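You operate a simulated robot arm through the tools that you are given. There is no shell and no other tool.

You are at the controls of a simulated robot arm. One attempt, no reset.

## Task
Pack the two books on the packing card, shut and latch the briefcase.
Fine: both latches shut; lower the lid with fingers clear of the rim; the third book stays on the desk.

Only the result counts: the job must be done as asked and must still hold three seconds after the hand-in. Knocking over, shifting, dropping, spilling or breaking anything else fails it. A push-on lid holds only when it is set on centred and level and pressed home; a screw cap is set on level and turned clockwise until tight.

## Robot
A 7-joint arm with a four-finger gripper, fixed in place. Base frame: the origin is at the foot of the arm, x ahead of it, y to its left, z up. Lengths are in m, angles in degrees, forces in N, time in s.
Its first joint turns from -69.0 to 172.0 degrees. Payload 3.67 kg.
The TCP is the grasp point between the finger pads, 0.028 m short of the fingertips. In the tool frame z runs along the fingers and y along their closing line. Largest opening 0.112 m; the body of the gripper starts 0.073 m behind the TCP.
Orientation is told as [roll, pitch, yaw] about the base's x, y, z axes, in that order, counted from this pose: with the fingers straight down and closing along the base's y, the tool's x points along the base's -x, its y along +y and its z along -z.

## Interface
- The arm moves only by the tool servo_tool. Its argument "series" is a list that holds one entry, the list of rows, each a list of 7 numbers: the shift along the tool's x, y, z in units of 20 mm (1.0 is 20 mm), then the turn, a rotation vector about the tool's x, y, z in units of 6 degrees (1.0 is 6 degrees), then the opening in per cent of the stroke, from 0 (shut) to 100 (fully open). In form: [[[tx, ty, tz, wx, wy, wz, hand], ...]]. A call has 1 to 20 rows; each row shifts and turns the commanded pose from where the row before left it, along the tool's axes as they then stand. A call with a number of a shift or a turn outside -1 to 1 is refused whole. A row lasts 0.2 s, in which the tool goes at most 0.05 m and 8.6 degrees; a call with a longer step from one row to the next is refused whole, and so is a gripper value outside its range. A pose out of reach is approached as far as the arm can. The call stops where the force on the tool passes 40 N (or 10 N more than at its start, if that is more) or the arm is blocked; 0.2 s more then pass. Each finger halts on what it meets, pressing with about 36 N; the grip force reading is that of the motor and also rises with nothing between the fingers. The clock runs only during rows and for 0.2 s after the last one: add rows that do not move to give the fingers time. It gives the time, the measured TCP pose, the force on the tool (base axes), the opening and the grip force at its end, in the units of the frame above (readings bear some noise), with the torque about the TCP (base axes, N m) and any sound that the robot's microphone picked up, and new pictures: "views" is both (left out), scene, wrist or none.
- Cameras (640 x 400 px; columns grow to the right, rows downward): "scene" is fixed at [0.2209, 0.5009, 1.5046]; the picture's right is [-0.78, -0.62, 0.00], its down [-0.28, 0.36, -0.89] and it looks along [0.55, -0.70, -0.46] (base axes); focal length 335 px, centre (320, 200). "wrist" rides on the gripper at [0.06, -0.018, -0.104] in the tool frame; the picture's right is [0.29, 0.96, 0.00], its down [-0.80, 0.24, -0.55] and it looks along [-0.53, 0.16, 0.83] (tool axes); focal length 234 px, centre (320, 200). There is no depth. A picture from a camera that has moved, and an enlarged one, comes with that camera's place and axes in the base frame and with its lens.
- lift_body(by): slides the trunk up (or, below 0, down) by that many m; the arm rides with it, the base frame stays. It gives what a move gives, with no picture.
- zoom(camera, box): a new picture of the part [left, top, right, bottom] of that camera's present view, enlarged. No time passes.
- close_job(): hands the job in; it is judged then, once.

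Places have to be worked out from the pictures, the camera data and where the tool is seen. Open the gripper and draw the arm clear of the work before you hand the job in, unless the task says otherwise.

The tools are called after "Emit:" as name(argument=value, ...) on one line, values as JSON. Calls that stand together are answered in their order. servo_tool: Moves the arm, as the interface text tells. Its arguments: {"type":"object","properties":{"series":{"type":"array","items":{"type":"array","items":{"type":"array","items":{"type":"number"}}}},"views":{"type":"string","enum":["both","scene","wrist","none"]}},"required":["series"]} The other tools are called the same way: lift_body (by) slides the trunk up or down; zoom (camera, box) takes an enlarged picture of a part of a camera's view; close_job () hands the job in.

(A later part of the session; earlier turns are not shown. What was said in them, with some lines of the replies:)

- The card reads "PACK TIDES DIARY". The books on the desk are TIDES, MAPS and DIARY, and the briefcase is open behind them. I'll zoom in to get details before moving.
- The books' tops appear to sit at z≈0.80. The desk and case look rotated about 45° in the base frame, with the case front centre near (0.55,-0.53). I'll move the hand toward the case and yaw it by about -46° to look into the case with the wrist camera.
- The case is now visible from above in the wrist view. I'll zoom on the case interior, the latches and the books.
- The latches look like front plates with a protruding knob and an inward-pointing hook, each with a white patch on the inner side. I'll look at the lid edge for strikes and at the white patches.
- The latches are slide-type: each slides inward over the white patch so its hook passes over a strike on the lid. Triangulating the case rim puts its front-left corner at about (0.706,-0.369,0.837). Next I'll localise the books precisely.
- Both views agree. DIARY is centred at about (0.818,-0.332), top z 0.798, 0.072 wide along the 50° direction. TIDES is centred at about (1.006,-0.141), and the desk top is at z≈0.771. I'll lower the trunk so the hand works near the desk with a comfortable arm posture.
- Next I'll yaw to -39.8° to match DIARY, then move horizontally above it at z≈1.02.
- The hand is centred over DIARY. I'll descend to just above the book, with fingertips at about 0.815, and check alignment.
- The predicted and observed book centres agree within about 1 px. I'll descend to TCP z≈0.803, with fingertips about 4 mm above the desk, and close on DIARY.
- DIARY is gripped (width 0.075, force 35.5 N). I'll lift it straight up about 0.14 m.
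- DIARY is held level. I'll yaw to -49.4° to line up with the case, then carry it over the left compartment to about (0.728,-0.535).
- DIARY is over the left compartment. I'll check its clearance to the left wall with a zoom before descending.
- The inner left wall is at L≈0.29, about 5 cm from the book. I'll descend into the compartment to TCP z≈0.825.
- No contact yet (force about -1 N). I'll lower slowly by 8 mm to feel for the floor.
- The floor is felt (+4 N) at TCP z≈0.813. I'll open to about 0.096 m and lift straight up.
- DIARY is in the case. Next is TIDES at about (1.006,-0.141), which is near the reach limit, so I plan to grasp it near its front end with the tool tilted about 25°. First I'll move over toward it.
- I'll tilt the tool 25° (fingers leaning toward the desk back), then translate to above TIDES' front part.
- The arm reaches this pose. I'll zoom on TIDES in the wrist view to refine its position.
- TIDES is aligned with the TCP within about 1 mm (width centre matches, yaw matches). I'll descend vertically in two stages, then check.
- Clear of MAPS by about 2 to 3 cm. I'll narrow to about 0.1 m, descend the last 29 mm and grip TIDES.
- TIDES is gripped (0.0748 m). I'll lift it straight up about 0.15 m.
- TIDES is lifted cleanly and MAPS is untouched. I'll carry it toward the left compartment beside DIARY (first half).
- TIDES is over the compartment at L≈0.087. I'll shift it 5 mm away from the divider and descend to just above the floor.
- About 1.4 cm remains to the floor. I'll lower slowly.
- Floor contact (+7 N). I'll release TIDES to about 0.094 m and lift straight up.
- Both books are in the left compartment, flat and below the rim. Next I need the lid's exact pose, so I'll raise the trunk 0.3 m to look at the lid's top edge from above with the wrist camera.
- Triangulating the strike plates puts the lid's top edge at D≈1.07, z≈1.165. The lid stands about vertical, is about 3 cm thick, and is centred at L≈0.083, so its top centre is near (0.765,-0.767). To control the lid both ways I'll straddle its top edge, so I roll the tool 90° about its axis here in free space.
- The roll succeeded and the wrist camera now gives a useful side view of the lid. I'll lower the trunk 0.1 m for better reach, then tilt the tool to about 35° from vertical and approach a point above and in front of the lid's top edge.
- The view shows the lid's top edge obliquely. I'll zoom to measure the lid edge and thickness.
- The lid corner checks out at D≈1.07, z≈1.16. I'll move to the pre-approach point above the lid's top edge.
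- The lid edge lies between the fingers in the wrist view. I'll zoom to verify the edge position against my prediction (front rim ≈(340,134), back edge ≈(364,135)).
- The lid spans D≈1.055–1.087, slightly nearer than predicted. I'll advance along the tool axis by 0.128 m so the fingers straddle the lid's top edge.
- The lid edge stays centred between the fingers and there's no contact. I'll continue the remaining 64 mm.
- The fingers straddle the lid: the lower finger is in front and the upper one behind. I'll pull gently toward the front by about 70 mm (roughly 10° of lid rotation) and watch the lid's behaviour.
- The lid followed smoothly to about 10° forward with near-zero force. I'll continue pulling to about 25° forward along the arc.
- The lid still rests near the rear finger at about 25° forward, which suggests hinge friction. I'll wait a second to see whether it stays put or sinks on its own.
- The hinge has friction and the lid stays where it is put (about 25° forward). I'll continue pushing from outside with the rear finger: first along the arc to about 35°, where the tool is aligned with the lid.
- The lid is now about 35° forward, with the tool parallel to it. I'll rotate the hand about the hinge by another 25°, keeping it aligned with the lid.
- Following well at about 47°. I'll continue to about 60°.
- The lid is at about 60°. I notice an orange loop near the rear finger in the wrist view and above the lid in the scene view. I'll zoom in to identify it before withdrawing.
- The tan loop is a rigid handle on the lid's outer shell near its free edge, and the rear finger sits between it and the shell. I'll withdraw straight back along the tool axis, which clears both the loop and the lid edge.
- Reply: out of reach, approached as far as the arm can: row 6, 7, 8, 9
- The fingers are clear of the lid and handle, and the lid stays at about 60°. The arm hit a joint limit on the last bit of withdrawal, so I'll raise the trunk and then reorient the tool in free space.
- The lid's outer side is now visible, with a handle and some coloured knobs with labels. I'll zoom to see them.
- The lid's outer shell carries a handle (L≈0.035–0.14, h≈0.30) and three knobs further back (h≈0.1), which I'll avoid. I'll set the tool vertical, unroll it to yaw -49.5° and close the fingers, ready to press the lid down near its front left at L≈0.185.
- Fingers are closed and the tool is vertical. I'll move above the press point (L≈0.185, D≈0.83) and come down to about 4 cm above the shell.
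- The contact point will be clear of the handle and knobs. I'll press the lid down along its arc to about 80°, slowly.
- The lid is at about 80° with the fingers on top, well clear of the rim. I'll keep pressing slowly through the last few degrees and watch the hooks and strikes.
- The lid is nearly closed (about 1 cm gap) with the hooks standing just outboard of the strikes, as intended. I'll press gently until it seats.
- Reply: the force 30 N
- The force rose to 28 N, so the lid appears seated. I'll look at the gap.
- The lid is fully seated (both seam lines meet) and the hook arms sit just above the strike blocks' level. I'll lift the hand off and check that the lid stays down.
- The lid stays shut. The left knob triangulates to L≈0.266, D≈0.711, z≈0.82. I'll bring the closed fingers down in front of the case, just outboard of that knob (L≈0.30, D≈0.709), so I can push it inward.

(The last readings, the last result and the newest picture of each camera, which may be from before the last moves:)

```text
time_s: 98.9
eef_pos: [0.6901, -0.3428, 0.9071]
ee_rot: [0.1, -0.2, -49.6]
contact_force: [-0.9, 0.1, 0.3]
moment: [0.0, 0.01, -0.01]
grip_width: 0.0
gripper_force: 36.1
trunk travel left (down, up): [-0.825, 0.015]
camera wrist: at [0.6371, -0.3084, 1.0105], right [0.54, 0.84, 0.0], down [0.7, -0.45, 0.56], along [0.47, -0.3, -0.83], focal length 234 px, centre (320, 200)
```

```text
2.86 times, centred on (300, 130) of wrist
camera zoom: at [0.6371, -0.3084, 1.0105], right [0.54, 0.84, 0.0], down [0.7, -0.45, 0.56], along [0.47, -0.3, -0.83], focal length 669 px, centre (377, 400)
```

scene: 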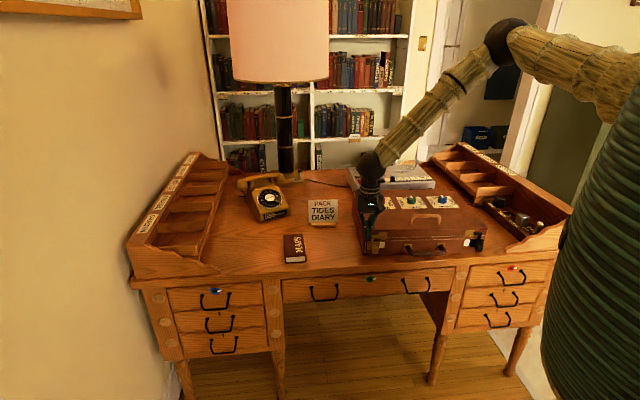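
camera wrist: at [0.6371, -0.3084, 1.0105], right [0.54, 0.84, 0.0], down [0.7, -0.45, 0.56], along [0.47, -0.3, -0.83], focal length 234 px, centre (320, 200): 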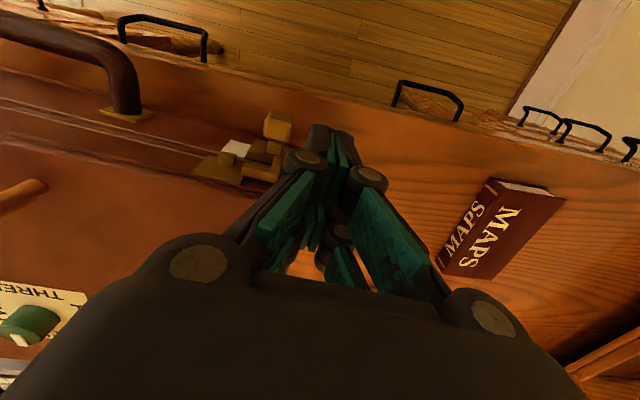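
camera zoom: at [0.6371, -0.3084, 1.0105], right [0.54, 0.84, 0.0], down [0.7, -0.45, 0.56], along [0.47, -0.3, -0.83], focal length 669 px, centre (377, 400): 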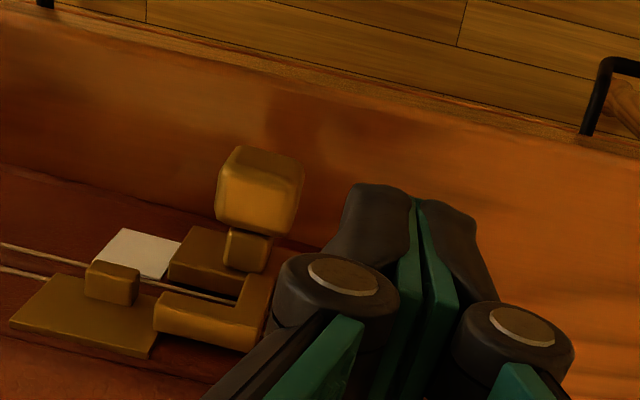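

The finger is outboard of the knob. I'll descend so the fingertips reach knob height (tip at about 0.80), nudging 4 mm away from the case front.

Emit:
servo_tool(series=[[[0.2, 0, 0.7, 0, 0, 0, 0], [0, 0, 0.8, 0, 0, 0, 0], [0, 0, 0.8, 0, 0, 0, 0], [0, 0, 0.8, 0, 0, 0, 0], [0, 0, 0.8, 0, 0, 0, 0], [0, 0, 0, 0, 0, 0, 0]]])

Emit:
zoom(camera="scene", box=[350, 200, 430, 265])

Emit:
zoom(camera="wrist", box=[200, 60, 400, 200])

```text
time_s: 100.3
eef_pos: [0.6883, -0.3413, 0.8276]
ee_rot: [0.0, -0.1, -49.6]
contact_force: [0.7, 0.2, 0.1]
moment: [-0.02, 0.0, 0.01]
grip_width: 0.0
gripper_force: 35.8
trunk travel left (down, up): [-0.825, 0.015]
camera wrist: at [0.6335, -0.3058, 0.9324], right [0.54, 0.84, 0.0], down [0.7, -0.45, 0.56], along [0.47, -0.3, -0.83], focal length 234 px, centre (320, 200)
```

scene: 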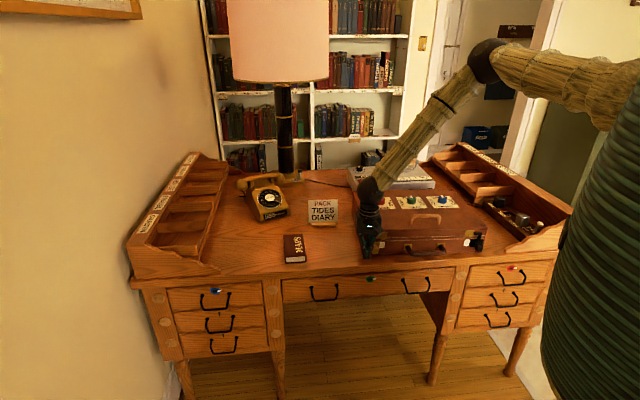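
wrist: 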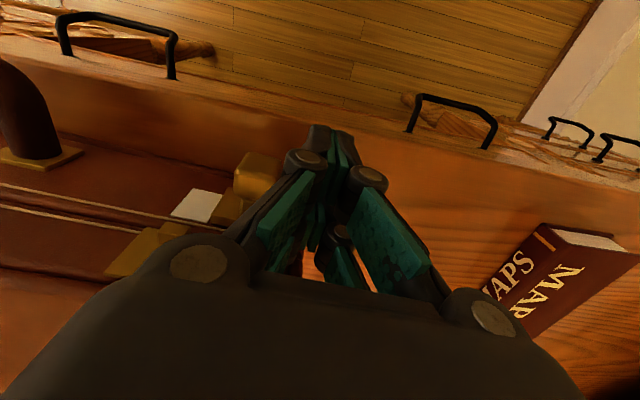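

```text
6.15 times, centred on (390, 232) of scene
camera zoom: at [0.2209, 0.5009, 1.5046], right [-0.78, -0.62, 0.0], down [-0.28, 0.36, -0.89], along [0.55, -0.7, -0.46], focal length 2063 px, centre (-111, 0)
```

zoom: 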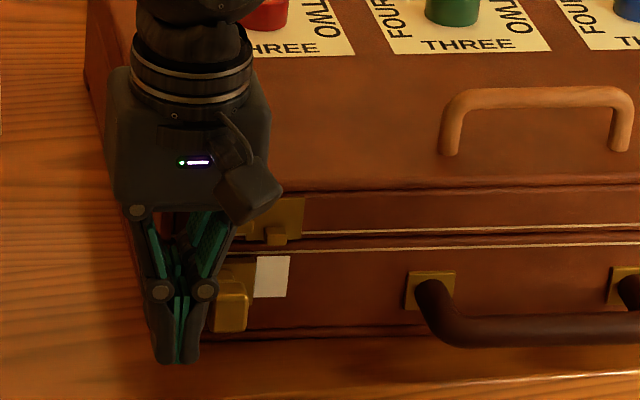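

```text
2.86 times, centred on (300, 130) of wrist
camera zoom: at [0.6335, -0.3058, 0.9324], right [0.54, 0.84, 0.0], down [0.7, -0.45, 0.56], along [0.47, -0.3, -0.83], focal length 669 px, centre (377, 400)
```

zoom: 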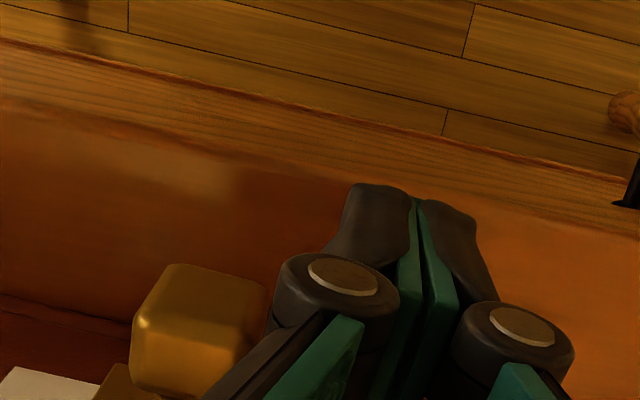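

The knuckle is about to touch the knob's outer side. I'll push inward (toward -L) in small steps and check the force.

Emit:
servo_tool(series=[[[0, -0.15, 0, 0, 0, 0, 0], [0, -0.15, 0, 0, 0, 0, 0], [0, -0.15, 0, 0, 0, 0, 0], [0, 0, 0, 0, 0, 0, 0]]], views="wrist")

Emit:
zoom(camera="scene", box=[350, 200, 430, 265])

```text
time_s: 101.3
eef_pos: [0.6809, -0.3457, 0.8266]
ee_rot: [0.0, -0.1, -49.6]
contact_force: [-0.8, 1.2, 0.0]
moment: [0.01, -0.01, 0.01]
grip_width: 0.0
gripper_force: 35.8
trunk travel left (down, up): [-0.825, 0.015]
camera wrist: at [0.6269, -0.3112, 0.9319], right [0.54, 0.84, 0.0], down [0.7, -0.45, 0.55], along [0.47, -0.3, -0.83], focal length 234 px, centre (320, 200)
```

wrist: 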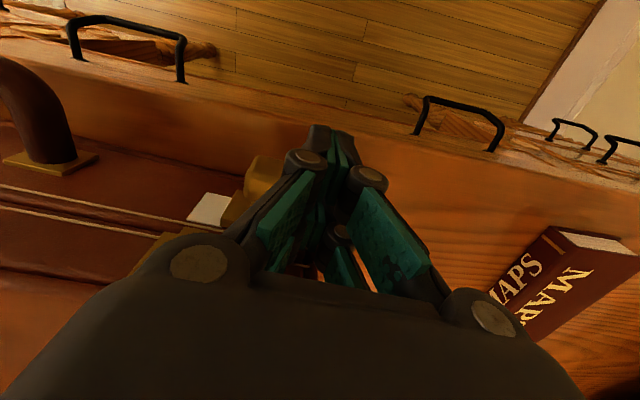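

```text
6.15 times, centred on (390, 232) of scene
camera zoom: at [0.2209, 0.5009, 1.5046], right [-0.78, -0.62, 0.0], down [-0.28, 0.36, -0.89], along [0.55, -0.7, -0.46], focal length 2063 px, centre (-111, 0)
```

zoom: 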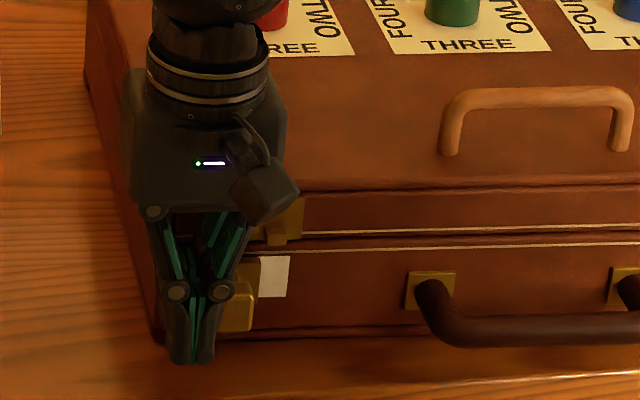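

Little force so far. I'll continue pushing another 12 mm.

Emit:
servo_tool(series=[[[0, -0.15, 0, 0, 0, 0, 0], [0, -0.15, 0, 0, 0, 0, 0], [0, -0.15, 0, 0, 0, 0, 0], [0, -0.15, 0, 0, 0, 0, 0], [0, 0, 0, 0, 0, 0, 0]]], views="wrist")

Emit:
zoom(camera="scene", box=[350, 200, 430, 265])

```text
time_s: 102.5
eef_pos: [0.6723, -0.3544, 0.8272]
ee_rot: [0.0, -0.2, -49.4]
contact_force: [0.9, -0.2, 0.3]
moment: [0.04, -0.01, -0.02]
grip_width: 0.0
gripper_force: 36.3
trunk travel left (down, up): [-0.825, 0.015]
camera wrist: at [0.6174, -0.3192, 0.9321], right [0.54, 0.84, 0.0], down [0.7, -0.45, 0.55], along [0.47, -0.3, -0.83], focal length 234 px, centre (320, 200)
```

wrist: 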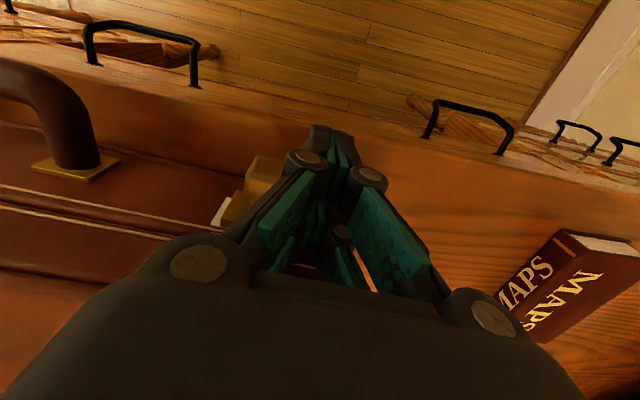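

```text
6.15 times, centred on (390, 232) of scene
camera zoom: at [0.2209, 0.5009, 1.5046], right [-0.78, -0.62, 0.0], down [-0.28, 0.36, -0.89], along [0.55, -0.7, -0.46], focal length 2063 px, centre (-111, 0)
```

zoom: 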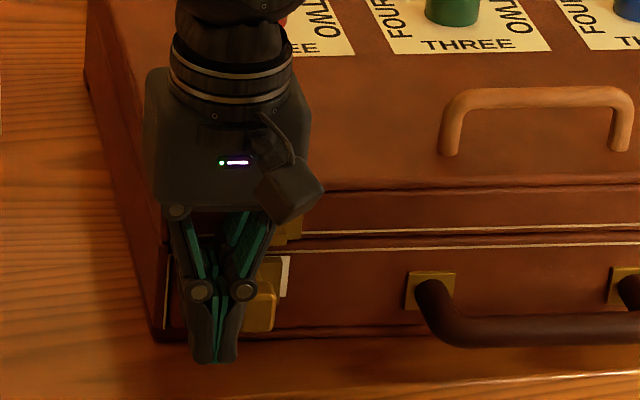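

The latch is sliding and the white patch is nearly covered. I'll push a few more millimetres and watch for force or a click.

Emit:
servo_tool(series=[[[0, -0.1, 0, 0, 0, 0, 0], [0, -0.1, 0, 0, 0, 0, 0], [0, 0, 0, 0, 0, 0, 0]]], views="wrist")

Emit:
zoom(camera="scene", box=[350, 200, 430, 265])

```text
time_s: 103.3
eef_pos: [0.6686, -0.3579, 0.8274]
ee_rot: [0.0, -0.1, -49.6]
contact_force: [-1.0, -0.8, 0.8]
moment: [0.0, 0.02, -0.03]
grip_width: 0.0
gripper_force: 35.7
trunk travel left (down, up): [-0.825, 0.015]
camera wrist: at [0.6144, -0.3219, 0.9316], right [0.54, 0.84, 0.0], down [0.7, -0.45, 0.55], along [0.47, -0.3, -0.83], focal length 234 px, centre (320, 200)
```

wrist: 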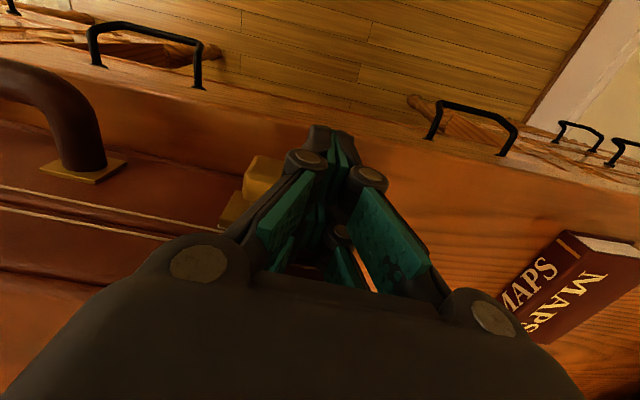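

```text
6.15 times, centred on (390, 232) of scene
camera zoom: at [0.2209, 0.5009, 1.5046], right [-0.78, -0.62, 0.0], down [-0.28, 0.36, -0.89], along [0.55, -0.7, -0.46], focal length 2063 px, centre (-111, 0)
```

zoom: 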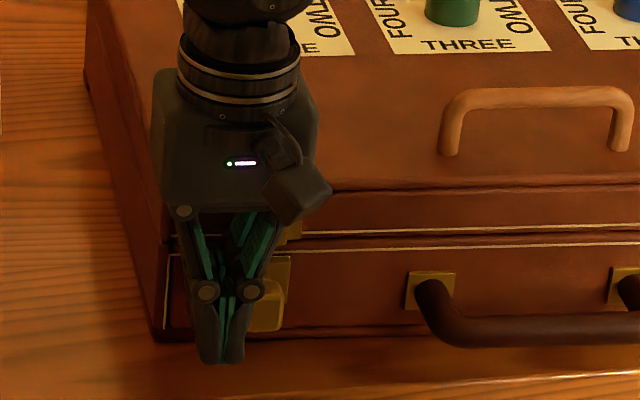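

The white patch is now covered, with no end-stop force yet. I'll push slightly further to find the end stop.

Emit:
servo_tool(series=[[[0, -0.1, 0, 0, 0, 0, 0], [0, -0.05, 0, 0, 0, 0, 0], [0, 0, 0, 0, 0, 0, 0]]], views="none")

Emit:
zoom(camera="scene", box=[350, 200, 430, 265])

```text
time_s: 104.1
eef_pos: [0.6674, -0.3597, 0.8275]
ee_rot: [0.1, -0.1, -49.5]
contact_force: [0.5, 0.6, -0.7]
moment: [0.03, -0.02, 0.0]
grip_width: 0.0
gripper_force: 35.6
trunk travel left (down, up): [-0.825, 0.015]
```

```text
6.15 times, centred on (390, 232) of scene
camera zoom: at [0.2209, 0.5009, 1.5046], right [-0.78, -0.62, 0.0], down [-0.28, 0.36, -0.89], along [0.55, -0.7, -0.46], focal length 2063 px, centre (-111, 0)
```

zoom: 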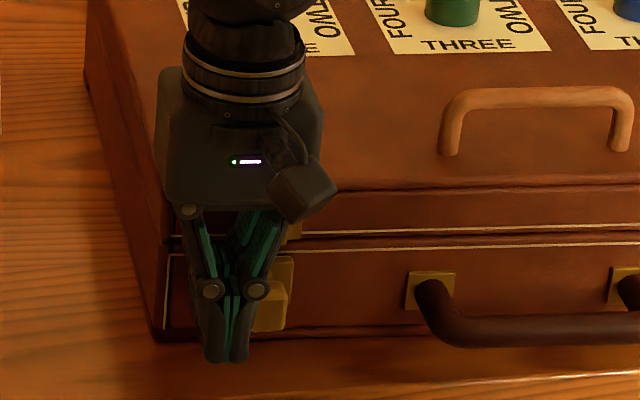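

Emit:
servo_tool(series=[[[0, -0.1, 0, 0, 0, 0, 0], [0, -0.1, 0, 0, 0, 0, 0], [0, 0, 0, 0, 0, 0, 0]]], views="none")

Emit:
zoom(camera="scene", box=[350, 200, 430, 265])

```text
time_s: 104.9
eef_pos: [0.6647, -0.3608, 0.8271]
ee_rot: [-0.1, -0.1, -49.5]
contact_force: [10.0, 6.9, 3.0]
moment: [-0.12, 0.05, 0.18]
grip_width: 0.0001
gripper_force: 35.9
trunk travel left (down, up): [-0.825, 0.015]
```

```text
6.15 times, centred on (390, 232) of scene
camera zoom: at [0.2209, 0.5009, 1.5046], right [-0.78, -0.62, 0.0], down [-0.28, 0.36, -0.89], along [0.55, -0.7, -0.46], focal length 2063 px, centre (-111, 0)
```

zoom: 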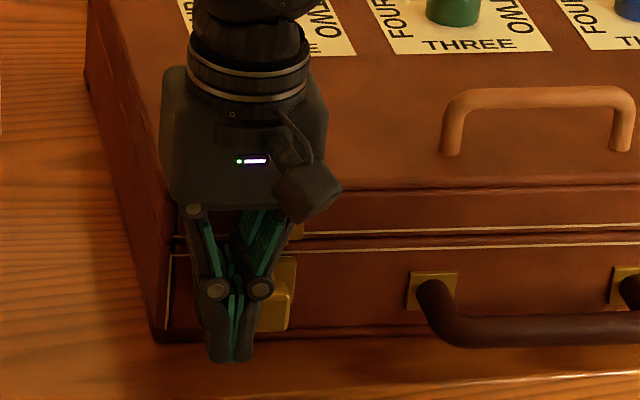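

The end stop is reached (about 12 N along L) and no white is visible. I'll back off and lift clear to inspect the left latch.

Emit:
servo_tool(series=[[[0, 0.3, 0, 0, 0, 0, 0], [0, 0.4, 0, 0, 0, 0, 0], [0.2, 0.3, 0, 0, 0, 0, 0], [0, 0, -0.8, 0, 0, 0, 0], [0, 0, -1, 0, 0, 0, 0], [0, 0, -1, 0, 0, 0, 0], [0, 0, -1, 0, 0, 0, 0], [0, 0, -1, 0, 0, 0, 0], [0, 0, -1, 0, 0, 0, 0], [0, 0, -1, 0, 0, 0, 0], [0, 0, 0, 0, 0, 0, 0]]])

Emit:
zoom(camera="scene", box=[360, 215, 420, 260])

Emit:
zoom(camera="scene", box=[430, 215, 490, 260])

```text
time_s: 107.3
eef_pos: [0.6764, -0.3455, 0.9641]
ee_rot: [0.1, -0.1, -49.5]
contact_force: [1.3, 0.6, -0.2]
moment: [-0.04, 0.01, -0.01]
grip_width: 0.0
gripper_force: 35.8
trunk travel left (down, up): [-0.825, 0.015]
camera wrist: at [0.6228, -0.3107, 1.0687], right [0.54, 0.84, 0.0], down [0.7, -0.45, 0.55], along [0.47, -0.3, -0.83], focal length 234 px, centre (320, 200)
```

scene: 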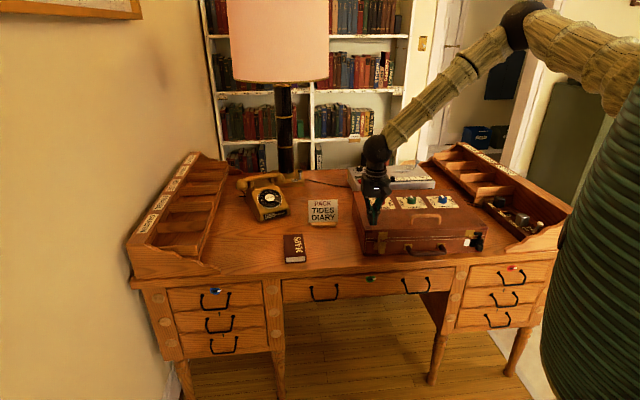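
wrist: 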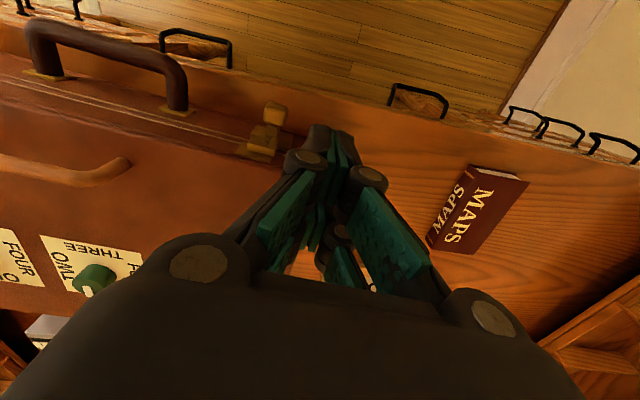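

```text
8.89 times, centred on (390, 238) of scene
camera zoom: at [0.2209, 0.5009, 1.5046], right [-0.78, -0.62, 0.0], down [-0.28, 0.36, -0.89], along [0.55, -0.7, -0.46], focal length 2980 px, centre (-302, -133)
```

zoom: 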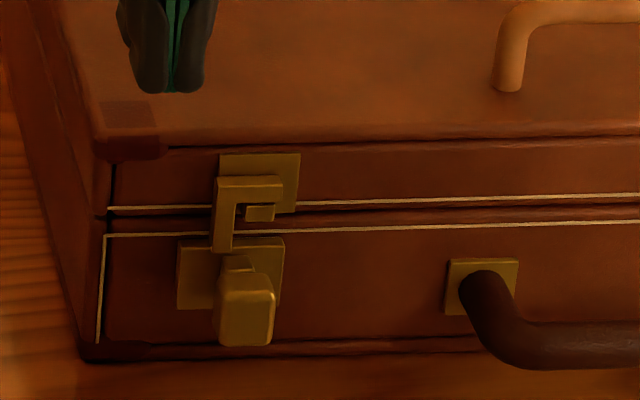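

```text
8.89 times, centred on (460, 238) of scene
camera zoom: at [0.2209, 0.5009, 1.5046], right [-0.78, -0.62, 0.0], down [-0.28, 0.36, -0.89], along [0.55, -0.7, -0.46], focal length 2980 px, centre (-924, -133)
```

zoom: 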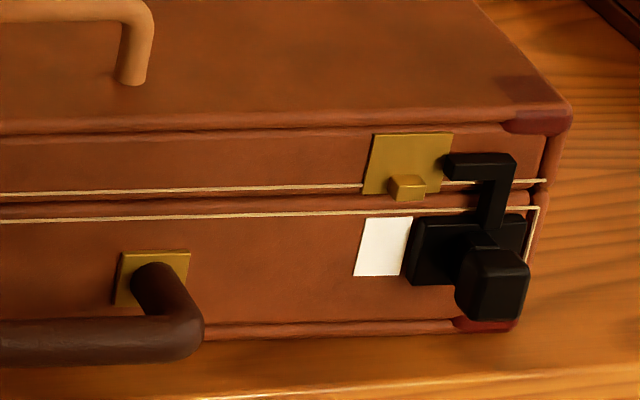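

The left latch is engaged: its hook is over the strike block and the white patch is covered. The right latch is still open, with its knob at about L≈-0.103, D≈0.713. I'll move across at a safe height in front of the lid toward its outboard side.

Emit:
servo_tool(series=[[[0, -1, 0, 0, 0, 0, 0], [0, -1, 0, 0, 0, 0, 0], [0, -1, 0, 0, 0, 0, 0], [0, -1, 0, 0, 0, 0, 0], [0, -1, 0, 0, 0, 0, 0], [0, -1, 0, 0, 0, 0, 0], [0, -1, 0, 0, 0, 0, 0], [0, -1, 0, 0, 0, 0, 0], [0, -1, 0, 0, 0, 0, 0], [0, -1, 0, 0, 0, 0, 0], [0, -1, 0, 0, 0, 0, 0], [0, -1, 0, 0, 0, 0, 0], [0, -1, 0, 0, 0, 0, 0], [0, -1, 0, 0, 0, 0, 0], [0, -1, 0, 0, 0, 0, 0], [0, -1, 0, 0, 0, 0, 0], [0, -1, 0, 0, 0, 0, 0], [0, -1, 0, 0, 0, 0, 0], [0, 0, 0, 0, 0, 0, 0]]])

Emit:
zoom(camera="scene", box=[350, 160, 510, 265])

```text
time_s: 111.3
eef_pos: [0.4025, -0.5794, 0.9623]
ee_rot: [-0.1, -0.2, -49.5]
contact_force: [-0.3, -0.1, -0.1]
moment: [0.01, 0.04, 0.04]
grip_width: 0.0
gripper_force: 35.8
trunk travel left (down, up): [-0.825, 0.015]
camera wrist: at [0.3479, -0.5439, 1.0667], right [0.54, 0.84, 0.0], down [0.7, -0.45, 0.55], along [0.47, -0.3, -0.83], focal length 234 px, centre (320, 200)
```

scene: 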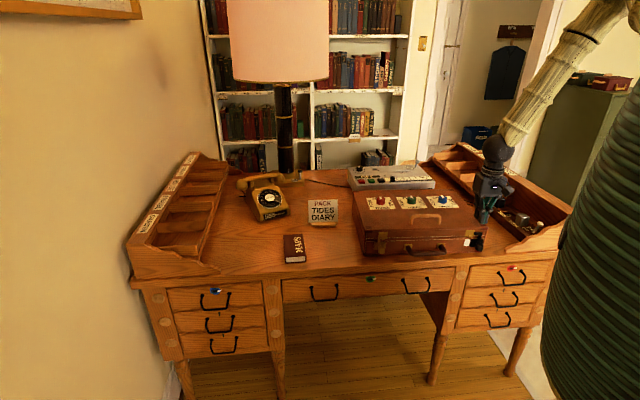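
wrist: 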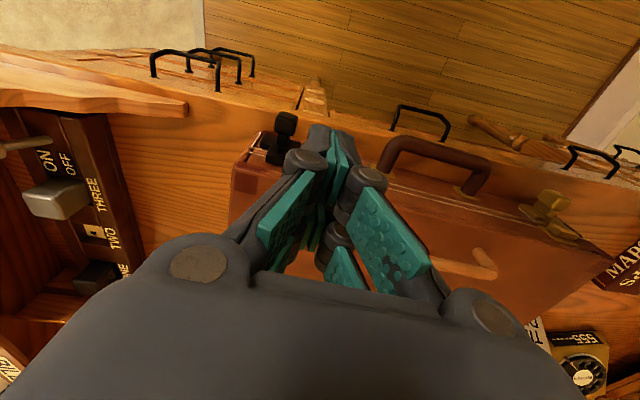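

```text
3.81 times, centred on (430, 212) of scene
camera zoom: at [0.2209, 0.5009, 1.5046], right [-0.78, -0.62, 0.0], down [-0.28, 0.36, -0.89], along [0.55, -0.7, -0.46], focal length 1277 px, centre (-99, 152)
```

zoom: 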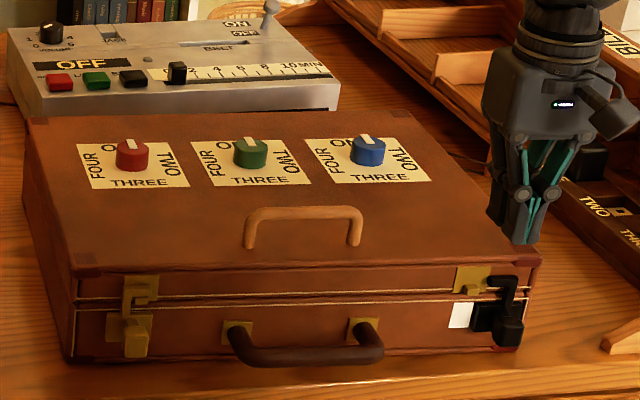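

I'll continue outboard to L≈-0.143 and descend partway, then check the clearances around the right latch.

Emit:
servo_tool(series=[[[-0.06, -0.9, 0, 0, 0, 0, 0], [-0.06, -0.9, 0, 0, 0, 0, 0], [-0.06, -0.9, 0, 0, 0, 0, 0], [-0.06, -0.9, 0, 0, 0, 0, 0], [0, 0, 0.8, 0, 0, 0, 0], [0, 0, 0.8, 0, 0, 0, 0], [0, 0, 0.8, 0, 0, 0, 0], [0, 0, 0.8, 0, 0, 0, 0], [0, 0, 0, 0, 0, 0, 0]]])

Emit:
zoom(camera="scene", box=[420, 190, 510, 265])

Emit:
zoom(camera="wrist", box=[250, 60, 450, 200])

```text
time_s: 113.3
eef_pos: [0.3492, -0.6302, 0.898]
ee_rot: [0.0, -0.1, -49.6]
contact_force: [-0.7, -0.6, -0.1]
moment: [0.02, 0.01, 0.01]
grip_width: 0.0001
gripper_force: 35.3
trunk travel left (down, up): [-0.825, 0.015]
camera wrist: at [0.2951, -0.5945, 1.0037], right [0.54, 0.84, 0.0], down [0.7, -0.45, 0.56], along [0.47, -0.3, -0.83], focal length 234 px, centre (320, 200)
```

scene: 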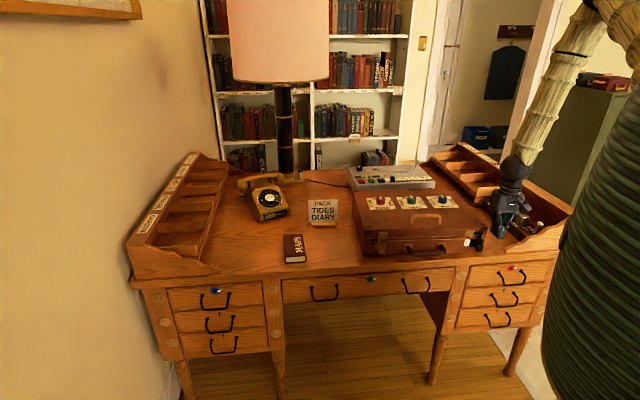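
wrist: 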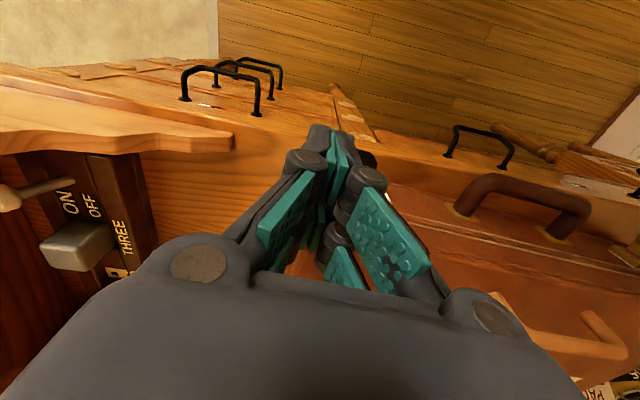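

```text
5.33 times, centred on (465, 228) of scene
camera zoom: at [0.2209, 0.5009, 1.5046], right [-0.78, -0.62, 0.0], down [-0.28, 0.36, -0.89], along [0.55, -0.7, -0.46], focal length 1788 px, centre (-453, 53)
```

zoom: 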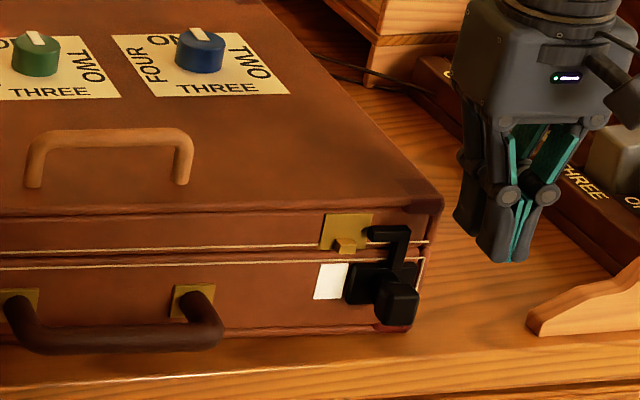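

```text
2.86 times, centred on (350, 130) of wrist
camera zoom: at [0.2951, -0.5945, 1.0037], right [0.54, 0.84, 0.0], down [0.7, -0.45, 0.56], along [0.47, -0.3, -0.83], focal length 669 px, centre (234, 400)
```

zoom: 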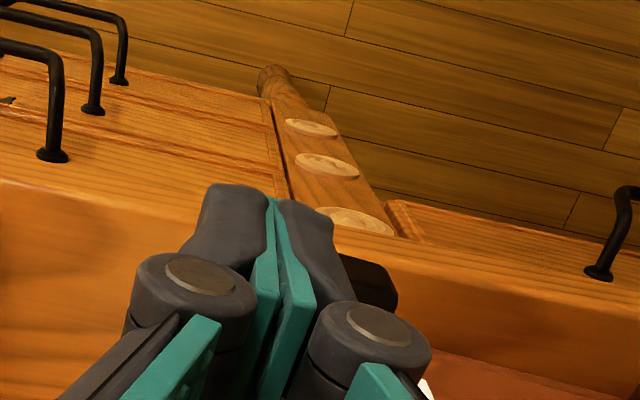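

The finger is outboard of the black knob with about 1.5 cm spare. I'll descend to knob height.

Emit:
servo_tool(series=[[[0, 0, 0.88, 0, 0, 0, 0], [0, 0, 0.88, 0, 0, 0, 0], [0, 0, 0.88, 0, 0, 0, 0], [0, 0, 0.88, 0, 0, 0, 0], [0, 0, 0, 0, 0, 0, 0]]])

Emit:
zoom(camera="scene", box=[420, 200, 500, 265])

Emit:
zoom(camera="wrist", box=[250, 60, 450, 200])

```text
time_s: 114.5
eef_pos: [0.3491, -0.6297, 0.8292]
ee_rot: [0.0, 0.0, -49.5]
contact_force: [0.6, 0.2, 0.1]
moment: [-0.04, 0.01, 0.01]
grip_width: 0.0002
gripper_force: 35.3
trunk travel left (down, up): [-0.825, 0.015]
camera wrist: at [0.2956, -0.5949, 0.934], right [0.54, 0.84, 0.0], down [0.7, -0.45, 0.55], along [0.47, -0.3, -0.83], focal length 234 px, centre (320, 200)
```

scene: 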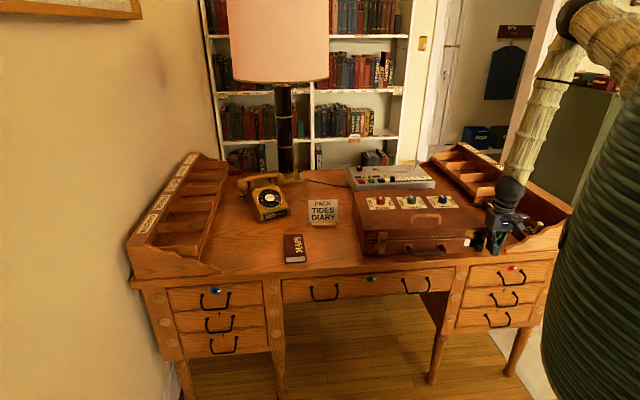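
wrist: 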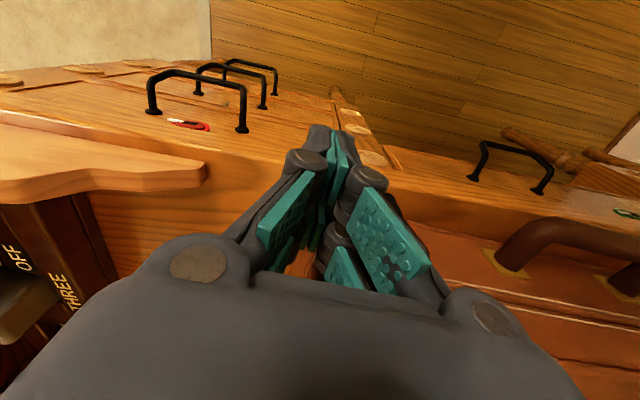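

```text
6.15 times, centred on (460, 232) of scene
camera zoom: at [0.2209, 0.5009, 1.5046], right [-0.78, -0.62, 0.0], down [-0.28, 0.36, -0.89], along [0.55, -0.7, -0.46], focal length 2063 px, centre (-542, 0)
```

zoom: 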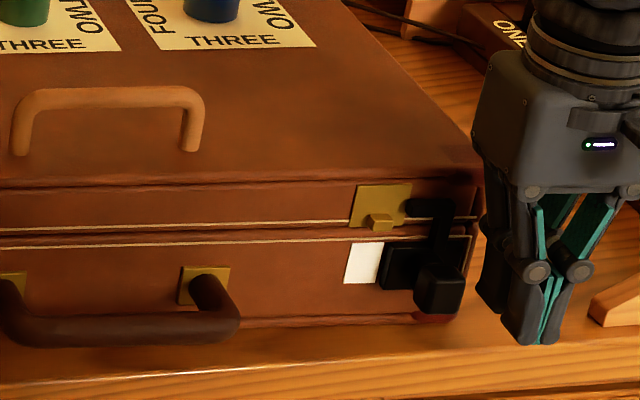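

```text
2.86 times, centred on (350, 130) of wrist
camera zoom: at [0.2956, -0.5949, 0.934], right [0.54, 0.84, 0.0], down [0.7, -0.45, 0.55], along [0.47, -0.3, -0.83], focal length 669 px, centre (234, 400)
```

zoom: 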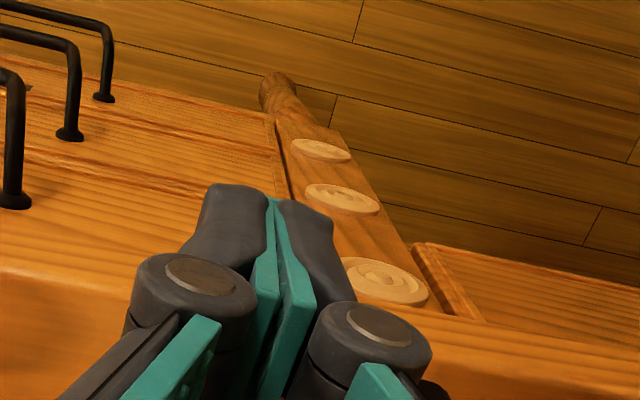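

The geometry mirrors the left side. I'll push the right knob inward (+L), first by 27 mm.

Emit:
servo_tool(series=[[[0, 0.15, 0, 0, 0, 0, 0], [0, 0.15, 0, 0, 0, 0, 0], [0, 0.15, 0, 0, 0, 0, 0], [0, 0.15, 0, 0, 0, 0, 0], [0, 0.15, 0, 0, 0, 0, 0], [0, 0.15, 0, 0, 0, 0, 0], [0, 0.15, 0, 0, 0, 0, 0], [0, 0.15, 0, 0, 0, 0, 0], [0, 0.15, 0, 0, 0, 0, 0], [0, 0, 0, 0, 0, 0, 0]]], views="wrist")

Emit:
zoom(camera="scene", box=[420, 200, 500, 265])

```text
time_s: 116.7
eef_pos: [0.3706, -0.6125, 0.8301]
ee_rot: [0.0, 0.0, -49.4]
contact_force: [-0.1, 0.0, 0.4]
moment: [-0.03, 0.01, 0.01]
grip_width: 0.0
gripper_force: 35.8
trunk travel left (down, up): [-0.825, 0.015]
camera wrist: at [0.3173, -0.5764, 0.9338], right [0.54, 0.84, 0.0], down [0.7, -0.45, 0.55], along [0.47, -0.3, -0.83], focal length 234 px, centre (320, 200)
```

wrist: 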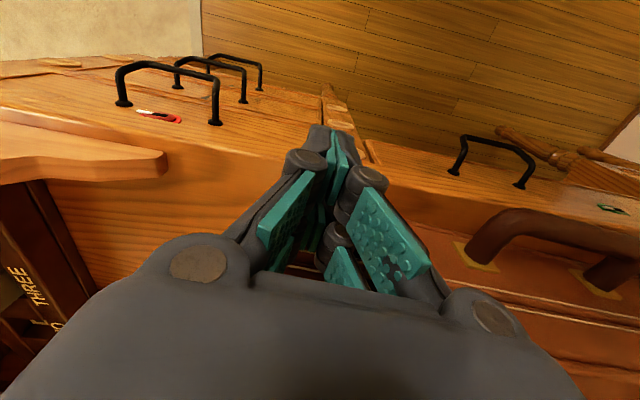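

```text
6.15 times, centred on (460, 232) of scene
camera zoom: at [0.2209, 0.5009, 1.5046], right [-0.78, -0.62, 0.0], down [-0.28, 0.36, -0.89], along [0.55, -0.7, -0.46], focal length 2063 px, centre (-542, 0)
```

zoom: 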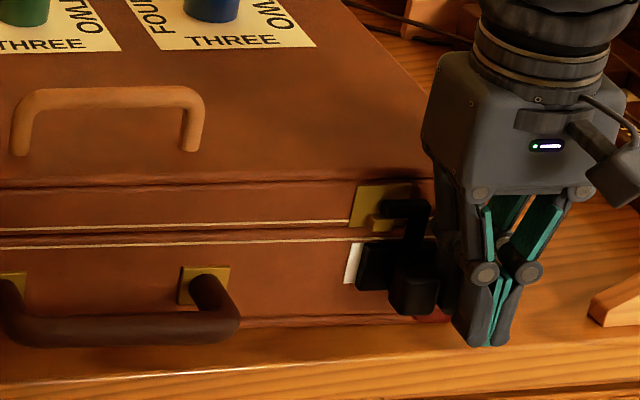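

The right latch is sliding, with a strip of white still visible. I'll push about 8 mm more in small steps.

Emit:
servo_tool(series=[[[0, 0.1, 0, 0, 0, 0, 0], [0, 0.1, 0, 0, 0, 0, 0], [0, 0.1, 0, 0, 0, 0, 0], [0, 0.1, 0, 0, 0, 0, 0], [0, 0, 0, 0, 0, 0, 0]]], views="none")

Emit:
zoom(camera="scene", box=[420, 200, 500, 265])

```text
time_s: 117.9
eef_pos: [0.3772, -0.6057, 0.8284]
ee_rot: [0.0, -0.2, -49.5]
contact_force: [-0.3, -1.0, 0.1]
moment: [-0.01, -0.05, 0.0]
grip_width: 0.0
gripper_force: 35.6
trunk travel left (down, up): [-0.825, 0.015]
```

```text
6.15 times, centred on (460, 232) of scene
camera zoom: at [0.2209, 0.5009, 1.5046], right [-0.78, -0.62, 0.0], down [-0.28, 0.36, -0.89], along [0.55, -0.7, -0.46], focal length 2063 px, centre (-542, 0)
```

zoom: 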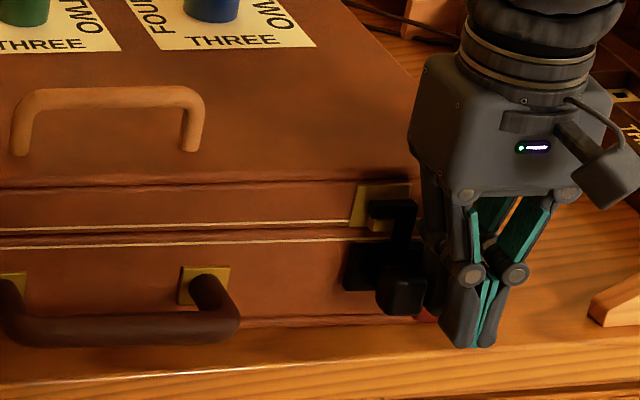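

The white patch is just covered. I'll push another couple of millimetres until the end stop is felt.

Emit:
servo_tool(series=[[[0, 0.1, 0, 0, 0, 0, 0], [0, 0.05, 0, 0, 0, 0, 0], [0, 0, 0, 0, 0, 0, 0]]], views="none")

Emit:
zoom(camera="scene", box=[420, 200, 500, 265])

```text
time_s: 118.7
eef_pos: [0.3782, -0.6059, 0.8284]
ee_rot: [0.1, 0.1, -49.6]
contact_force: [-7.3, -6.3, -1.6]
moment: [0.03, 0.02, -0.1]
grip_width: 0.0003
gripper_force: 35.5
trunk travel left (down, up): [-0.825, 0.015]
```

```text
6.15 times, centred on (460, 232) of scene
camera zoom: at [0.2209, 0.5009, 1.5046], right [-0.78, -0.62, 0.0], down [-0.28, 0.36, -0.89], along [0.55, -0.7, -0.46], focal length 2063 px, centre (-542, 0)
```

zoom: 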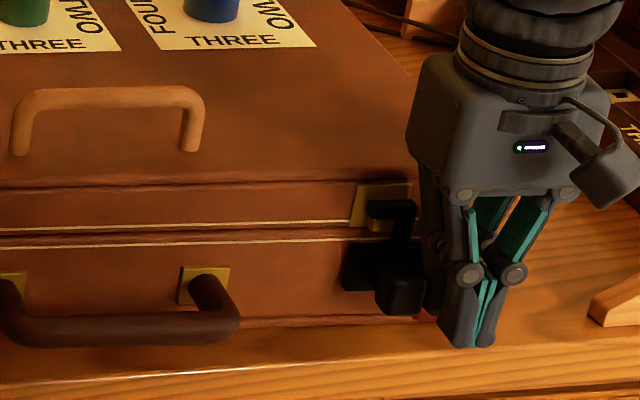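

The end stop is felt (about 9.6 N). I'll back off outward, lift clear, and inspect both latches.

Emit:
servo_tool(series=[[[0, -0.3, 0, 0, 0, 0, 0], [0, -0.4, 0, 0, 0, 0, 0], [0.2, -0.3, 0, 0, 0, 0, 0], [0, 0, -0.8, 0, 0, 0, 0], [0, 0, -1, 0, 0, 0, 0], [0, 0, -1, 0, 0, 0, 0], [0, 0, -1, 0, 0, 0, 0], [0, 0, -1, 0, 0, 0, 0], [0, 0, -1, 0, 0, 0, 0], [0, 0, -1, 0, 0, 0, 0], [0, 0, -1, 0, 0, 0, 0], [0, 0, -1, 0, 0, 0, 0], [0, 0, -1, 0, 0, 0, 0], [0, 0, -1, 0, 0, 0, 0], [0, 0, 0, 0, 0, 0, 0]]])

Emit:
zoom(camera="scene", box=[430, 215, 490, 260])

Emit:
zoom(camera="scene", box=[360, 215, 420, 260])

Emit:
zoom(camera="scene", box=[340, 160, 500, 265])

```text
time_s: 121.9
eef_pos: [0.3617, -0.6126, 1.0443]
ee_rot: [-0.1, 0.1, -49.5]
contact_force: [0.1, 0.8, 0.2]
moment: [0.03, -0.02, -0.01]
grip_width: 0.0001
gripper_force: 36.0
trunk travel left (down, up): [-0.825, 0.015]
camera wrist: at [0.3076, -0.5785, 1.15], right [0.54, 0.84, 0.0], down [0.7, -0.45, 0.55], along [0.47, -0.3, -0.83], focal length 234 px, centre (320, 200)
```

scene: 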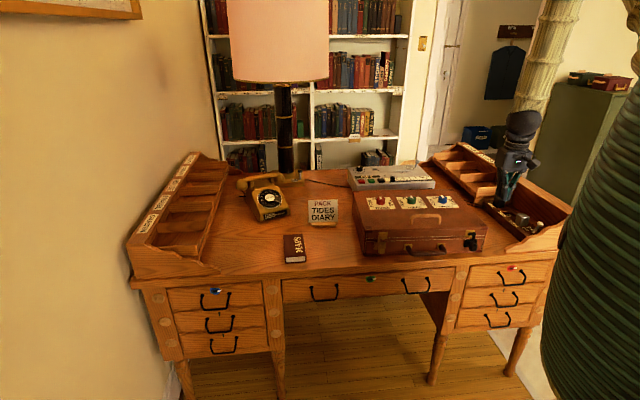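
wrist: 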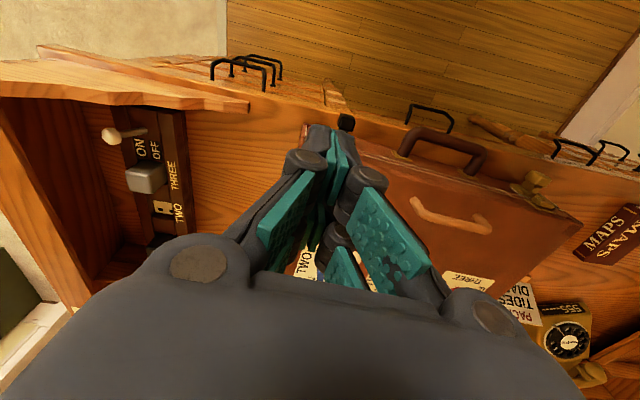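

```text
8.89 times, centred on (460, 238) of scene
camera zoom: at [0.2209, 0.5009, 1.5046], right [-0.78, -0.62, 0.0], down [-0.28, 0.36, -0.89], along [0.55, -0.7, -0.46], focal length 2980 px, centre (-924, -133)
```

zoom: 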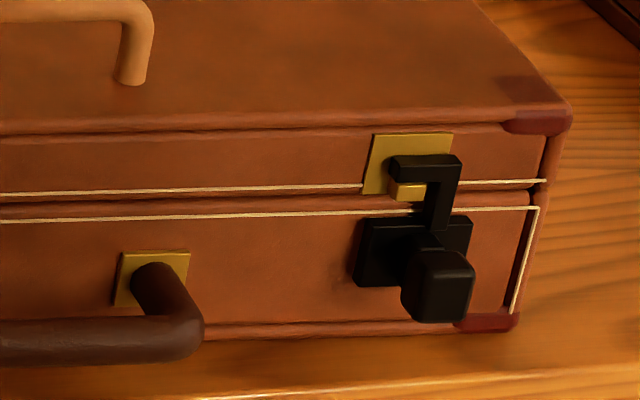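

```text
8.89 times, centred on (390, 238) of scene
camera zoom: at [0.2209, 0.5009, 1.5046], right [-0.78, -0.62, 0.0], down [-0.28, 0.36, -0.89], along [0.55, -0.7, -0.46], focal length 2980 px, centre (-302, -133)
```

zoom: 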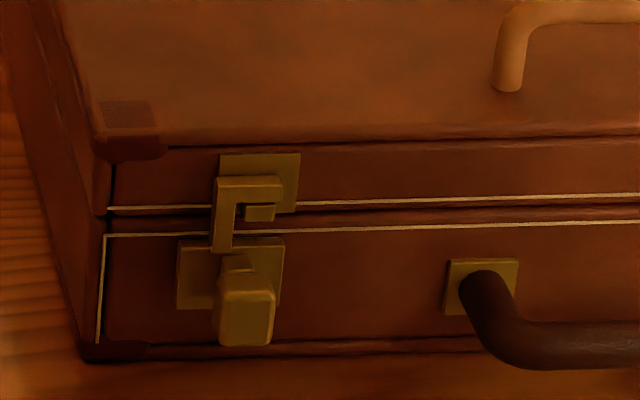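

```text
3.81 times, centred on (420, 212) of scene
camera zoom: at [0.2209, 0.5009, 1.5046], right [-0.78, -0.62, 0.0], down [-0.28, 0.36, -0.89], along [0.55, -0.7, -0.46], focal length 1277 px, centre (-61, 152)
```

zoom: 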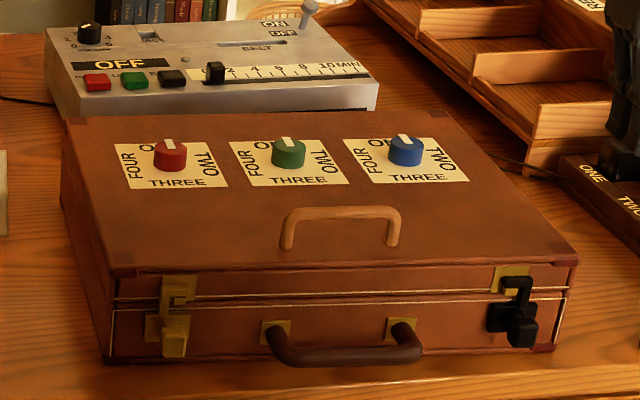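

Both hooks sit over their strike blocks, both white patches are covered, and each slide travelled about 22 mm to its stop. I'll now raise and retract the arm well clear, and open the gripper.

Emit:
servo_tool(series=[[[0, 0, -1, 0, 0, 0, 0], [0, 0, -1, 0, 0, 0, 0], [0, 0, -1, 0, 0, 0, 0], [0, 0, -1, 0, 0, 0, 0], [0, 0, -1, 0, 0, 0, 0], [1, 0.8, 0, 0, 0, 0, 0], [1, 0.8, 0, 0, 0, 0, 0], [1, 0.8, 0, 0, 0, 0, 0], [1, 0.8, 0, 0, 0, 0, 0], [1, 0.8, 0, 0, 0, 0, 0], [1, 0.8, 0, 0, 0, 0, 0], [1, 0.8, 0, 0, 0, 0, 0], [1, 0.8, 0, 0, 0, 0, 0], [1, 0.8, 0, 0, 0, 0, 0], [0, 0, 0, 0, 0, 0, 100], [0, 0, 0, 0, 0, 0, 100], [0, 0, 0, 0, 0, 0, 100], [0, 0, 0, 0, 0, 0, 100]]])

Emit:
zoom(camera="scene", box=[340, 160, 500, 265])

Emit:
zoom(camera="wrist", box=[180, 60, 460, 240])

```text
time_s: 125.7
eef_pos: [0.3978, -0.4166, 1.1441]
ee_rot: [-0.2, 0.1, -49.6]
contact_force: [0.5, 0.3, -0.1]
moment: [0.03, 0.0, -0.03]
grip_width: 0.1119
gripper_force: 0.0
out of reach, approached as far as the arm can: row 11, 12, 13, 14
trunk travel left (down, up): [-0.825, 0.015]
camera wrist: at [0.3444, -0.382, 1.2491], right [0.54, 0.84, 0.0], down [0.7, -0.45, 0.55], along [0.46, -0.3, -0.83], focal length 234 px, centre (320, 200)
```

scene: 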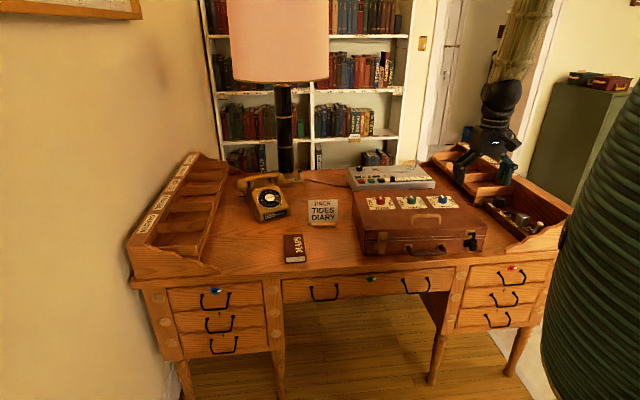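
wrist: 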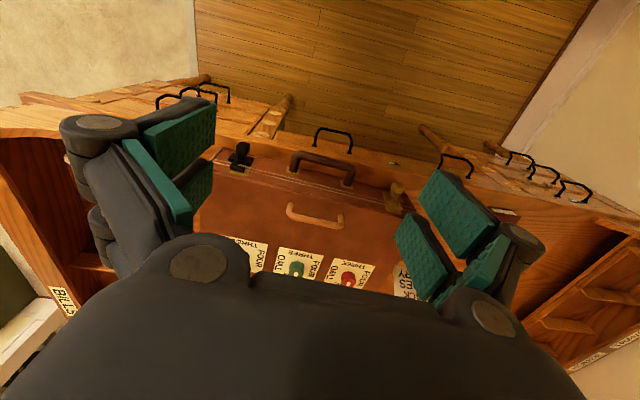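

```text
3.81 times, centred on (420, 212) of scene
camera zoom: at [0.2209, 0.5009, 1.5046], right [-0.78, -0.62, 0.0], down [-0.28, 0.36, -0.89], along [0.55, -0.7, -0.46], focal length 1277 px, centre (-61, 152)
```

zoom: 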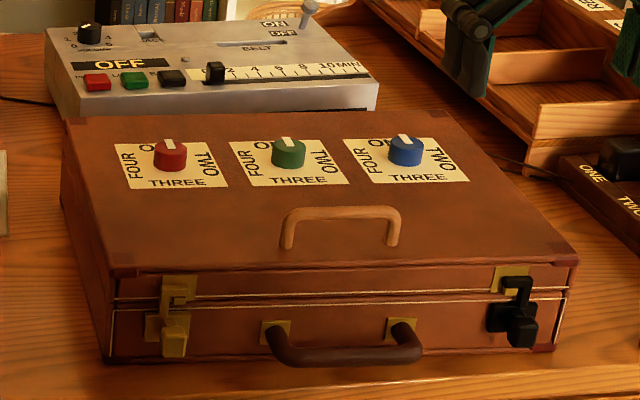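

```text
2.22 times, centred on (320, 150) of wrist
camera zoom: at [0.3444, -0.382, 1.2491], right [0.54, 0.84, 0.0], down [0.7, -0.45, 0.55], along [0.46, -0.3, -0.83], focal length 520 px, centre (320, 311)
```

zoom: 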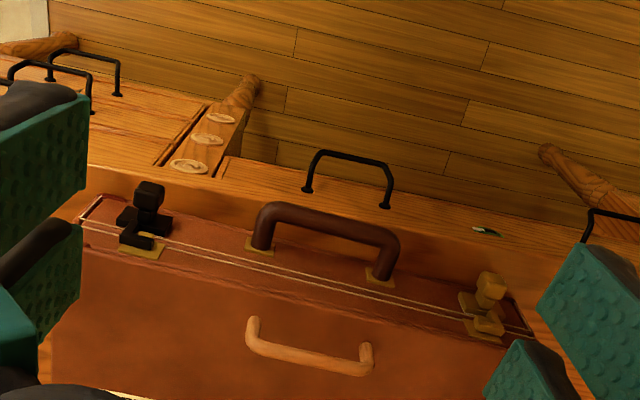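

Final check: the case is closed with both latches engaged, MAPS is still on the desk, nothing else has moved, and the gripper is open and clear. I'm handing in the job.

Emit:
close_job()

```text
The job is handed in.
```

The job is handed in, but the tool gave no verdict, so I don't know how it was judged.

- **Packing:** TIDES and DIARY are flat in the left compartment. MAPS is still on the desk where it started.
- **Lid:** I lowered it with the fingers on the outside for the last part, clear of the rim. It stayed shut when I lifted off.
- **Latches:** Both slid about 22 mm inward to their stops. Each hook sits over its strike block and the white patches are covered. I didn't pull on the lid to test them, and the microphone reported no click.
- **Case position:** While I pushed the left latch home, the case shifted by about 1 to 2 mm. It was within about 1 mm of its original place in the next picture.
- **Arm:** It is drawn back from the case with the gripper open. Nothing else on the desk looked disturbed in the final pictures.
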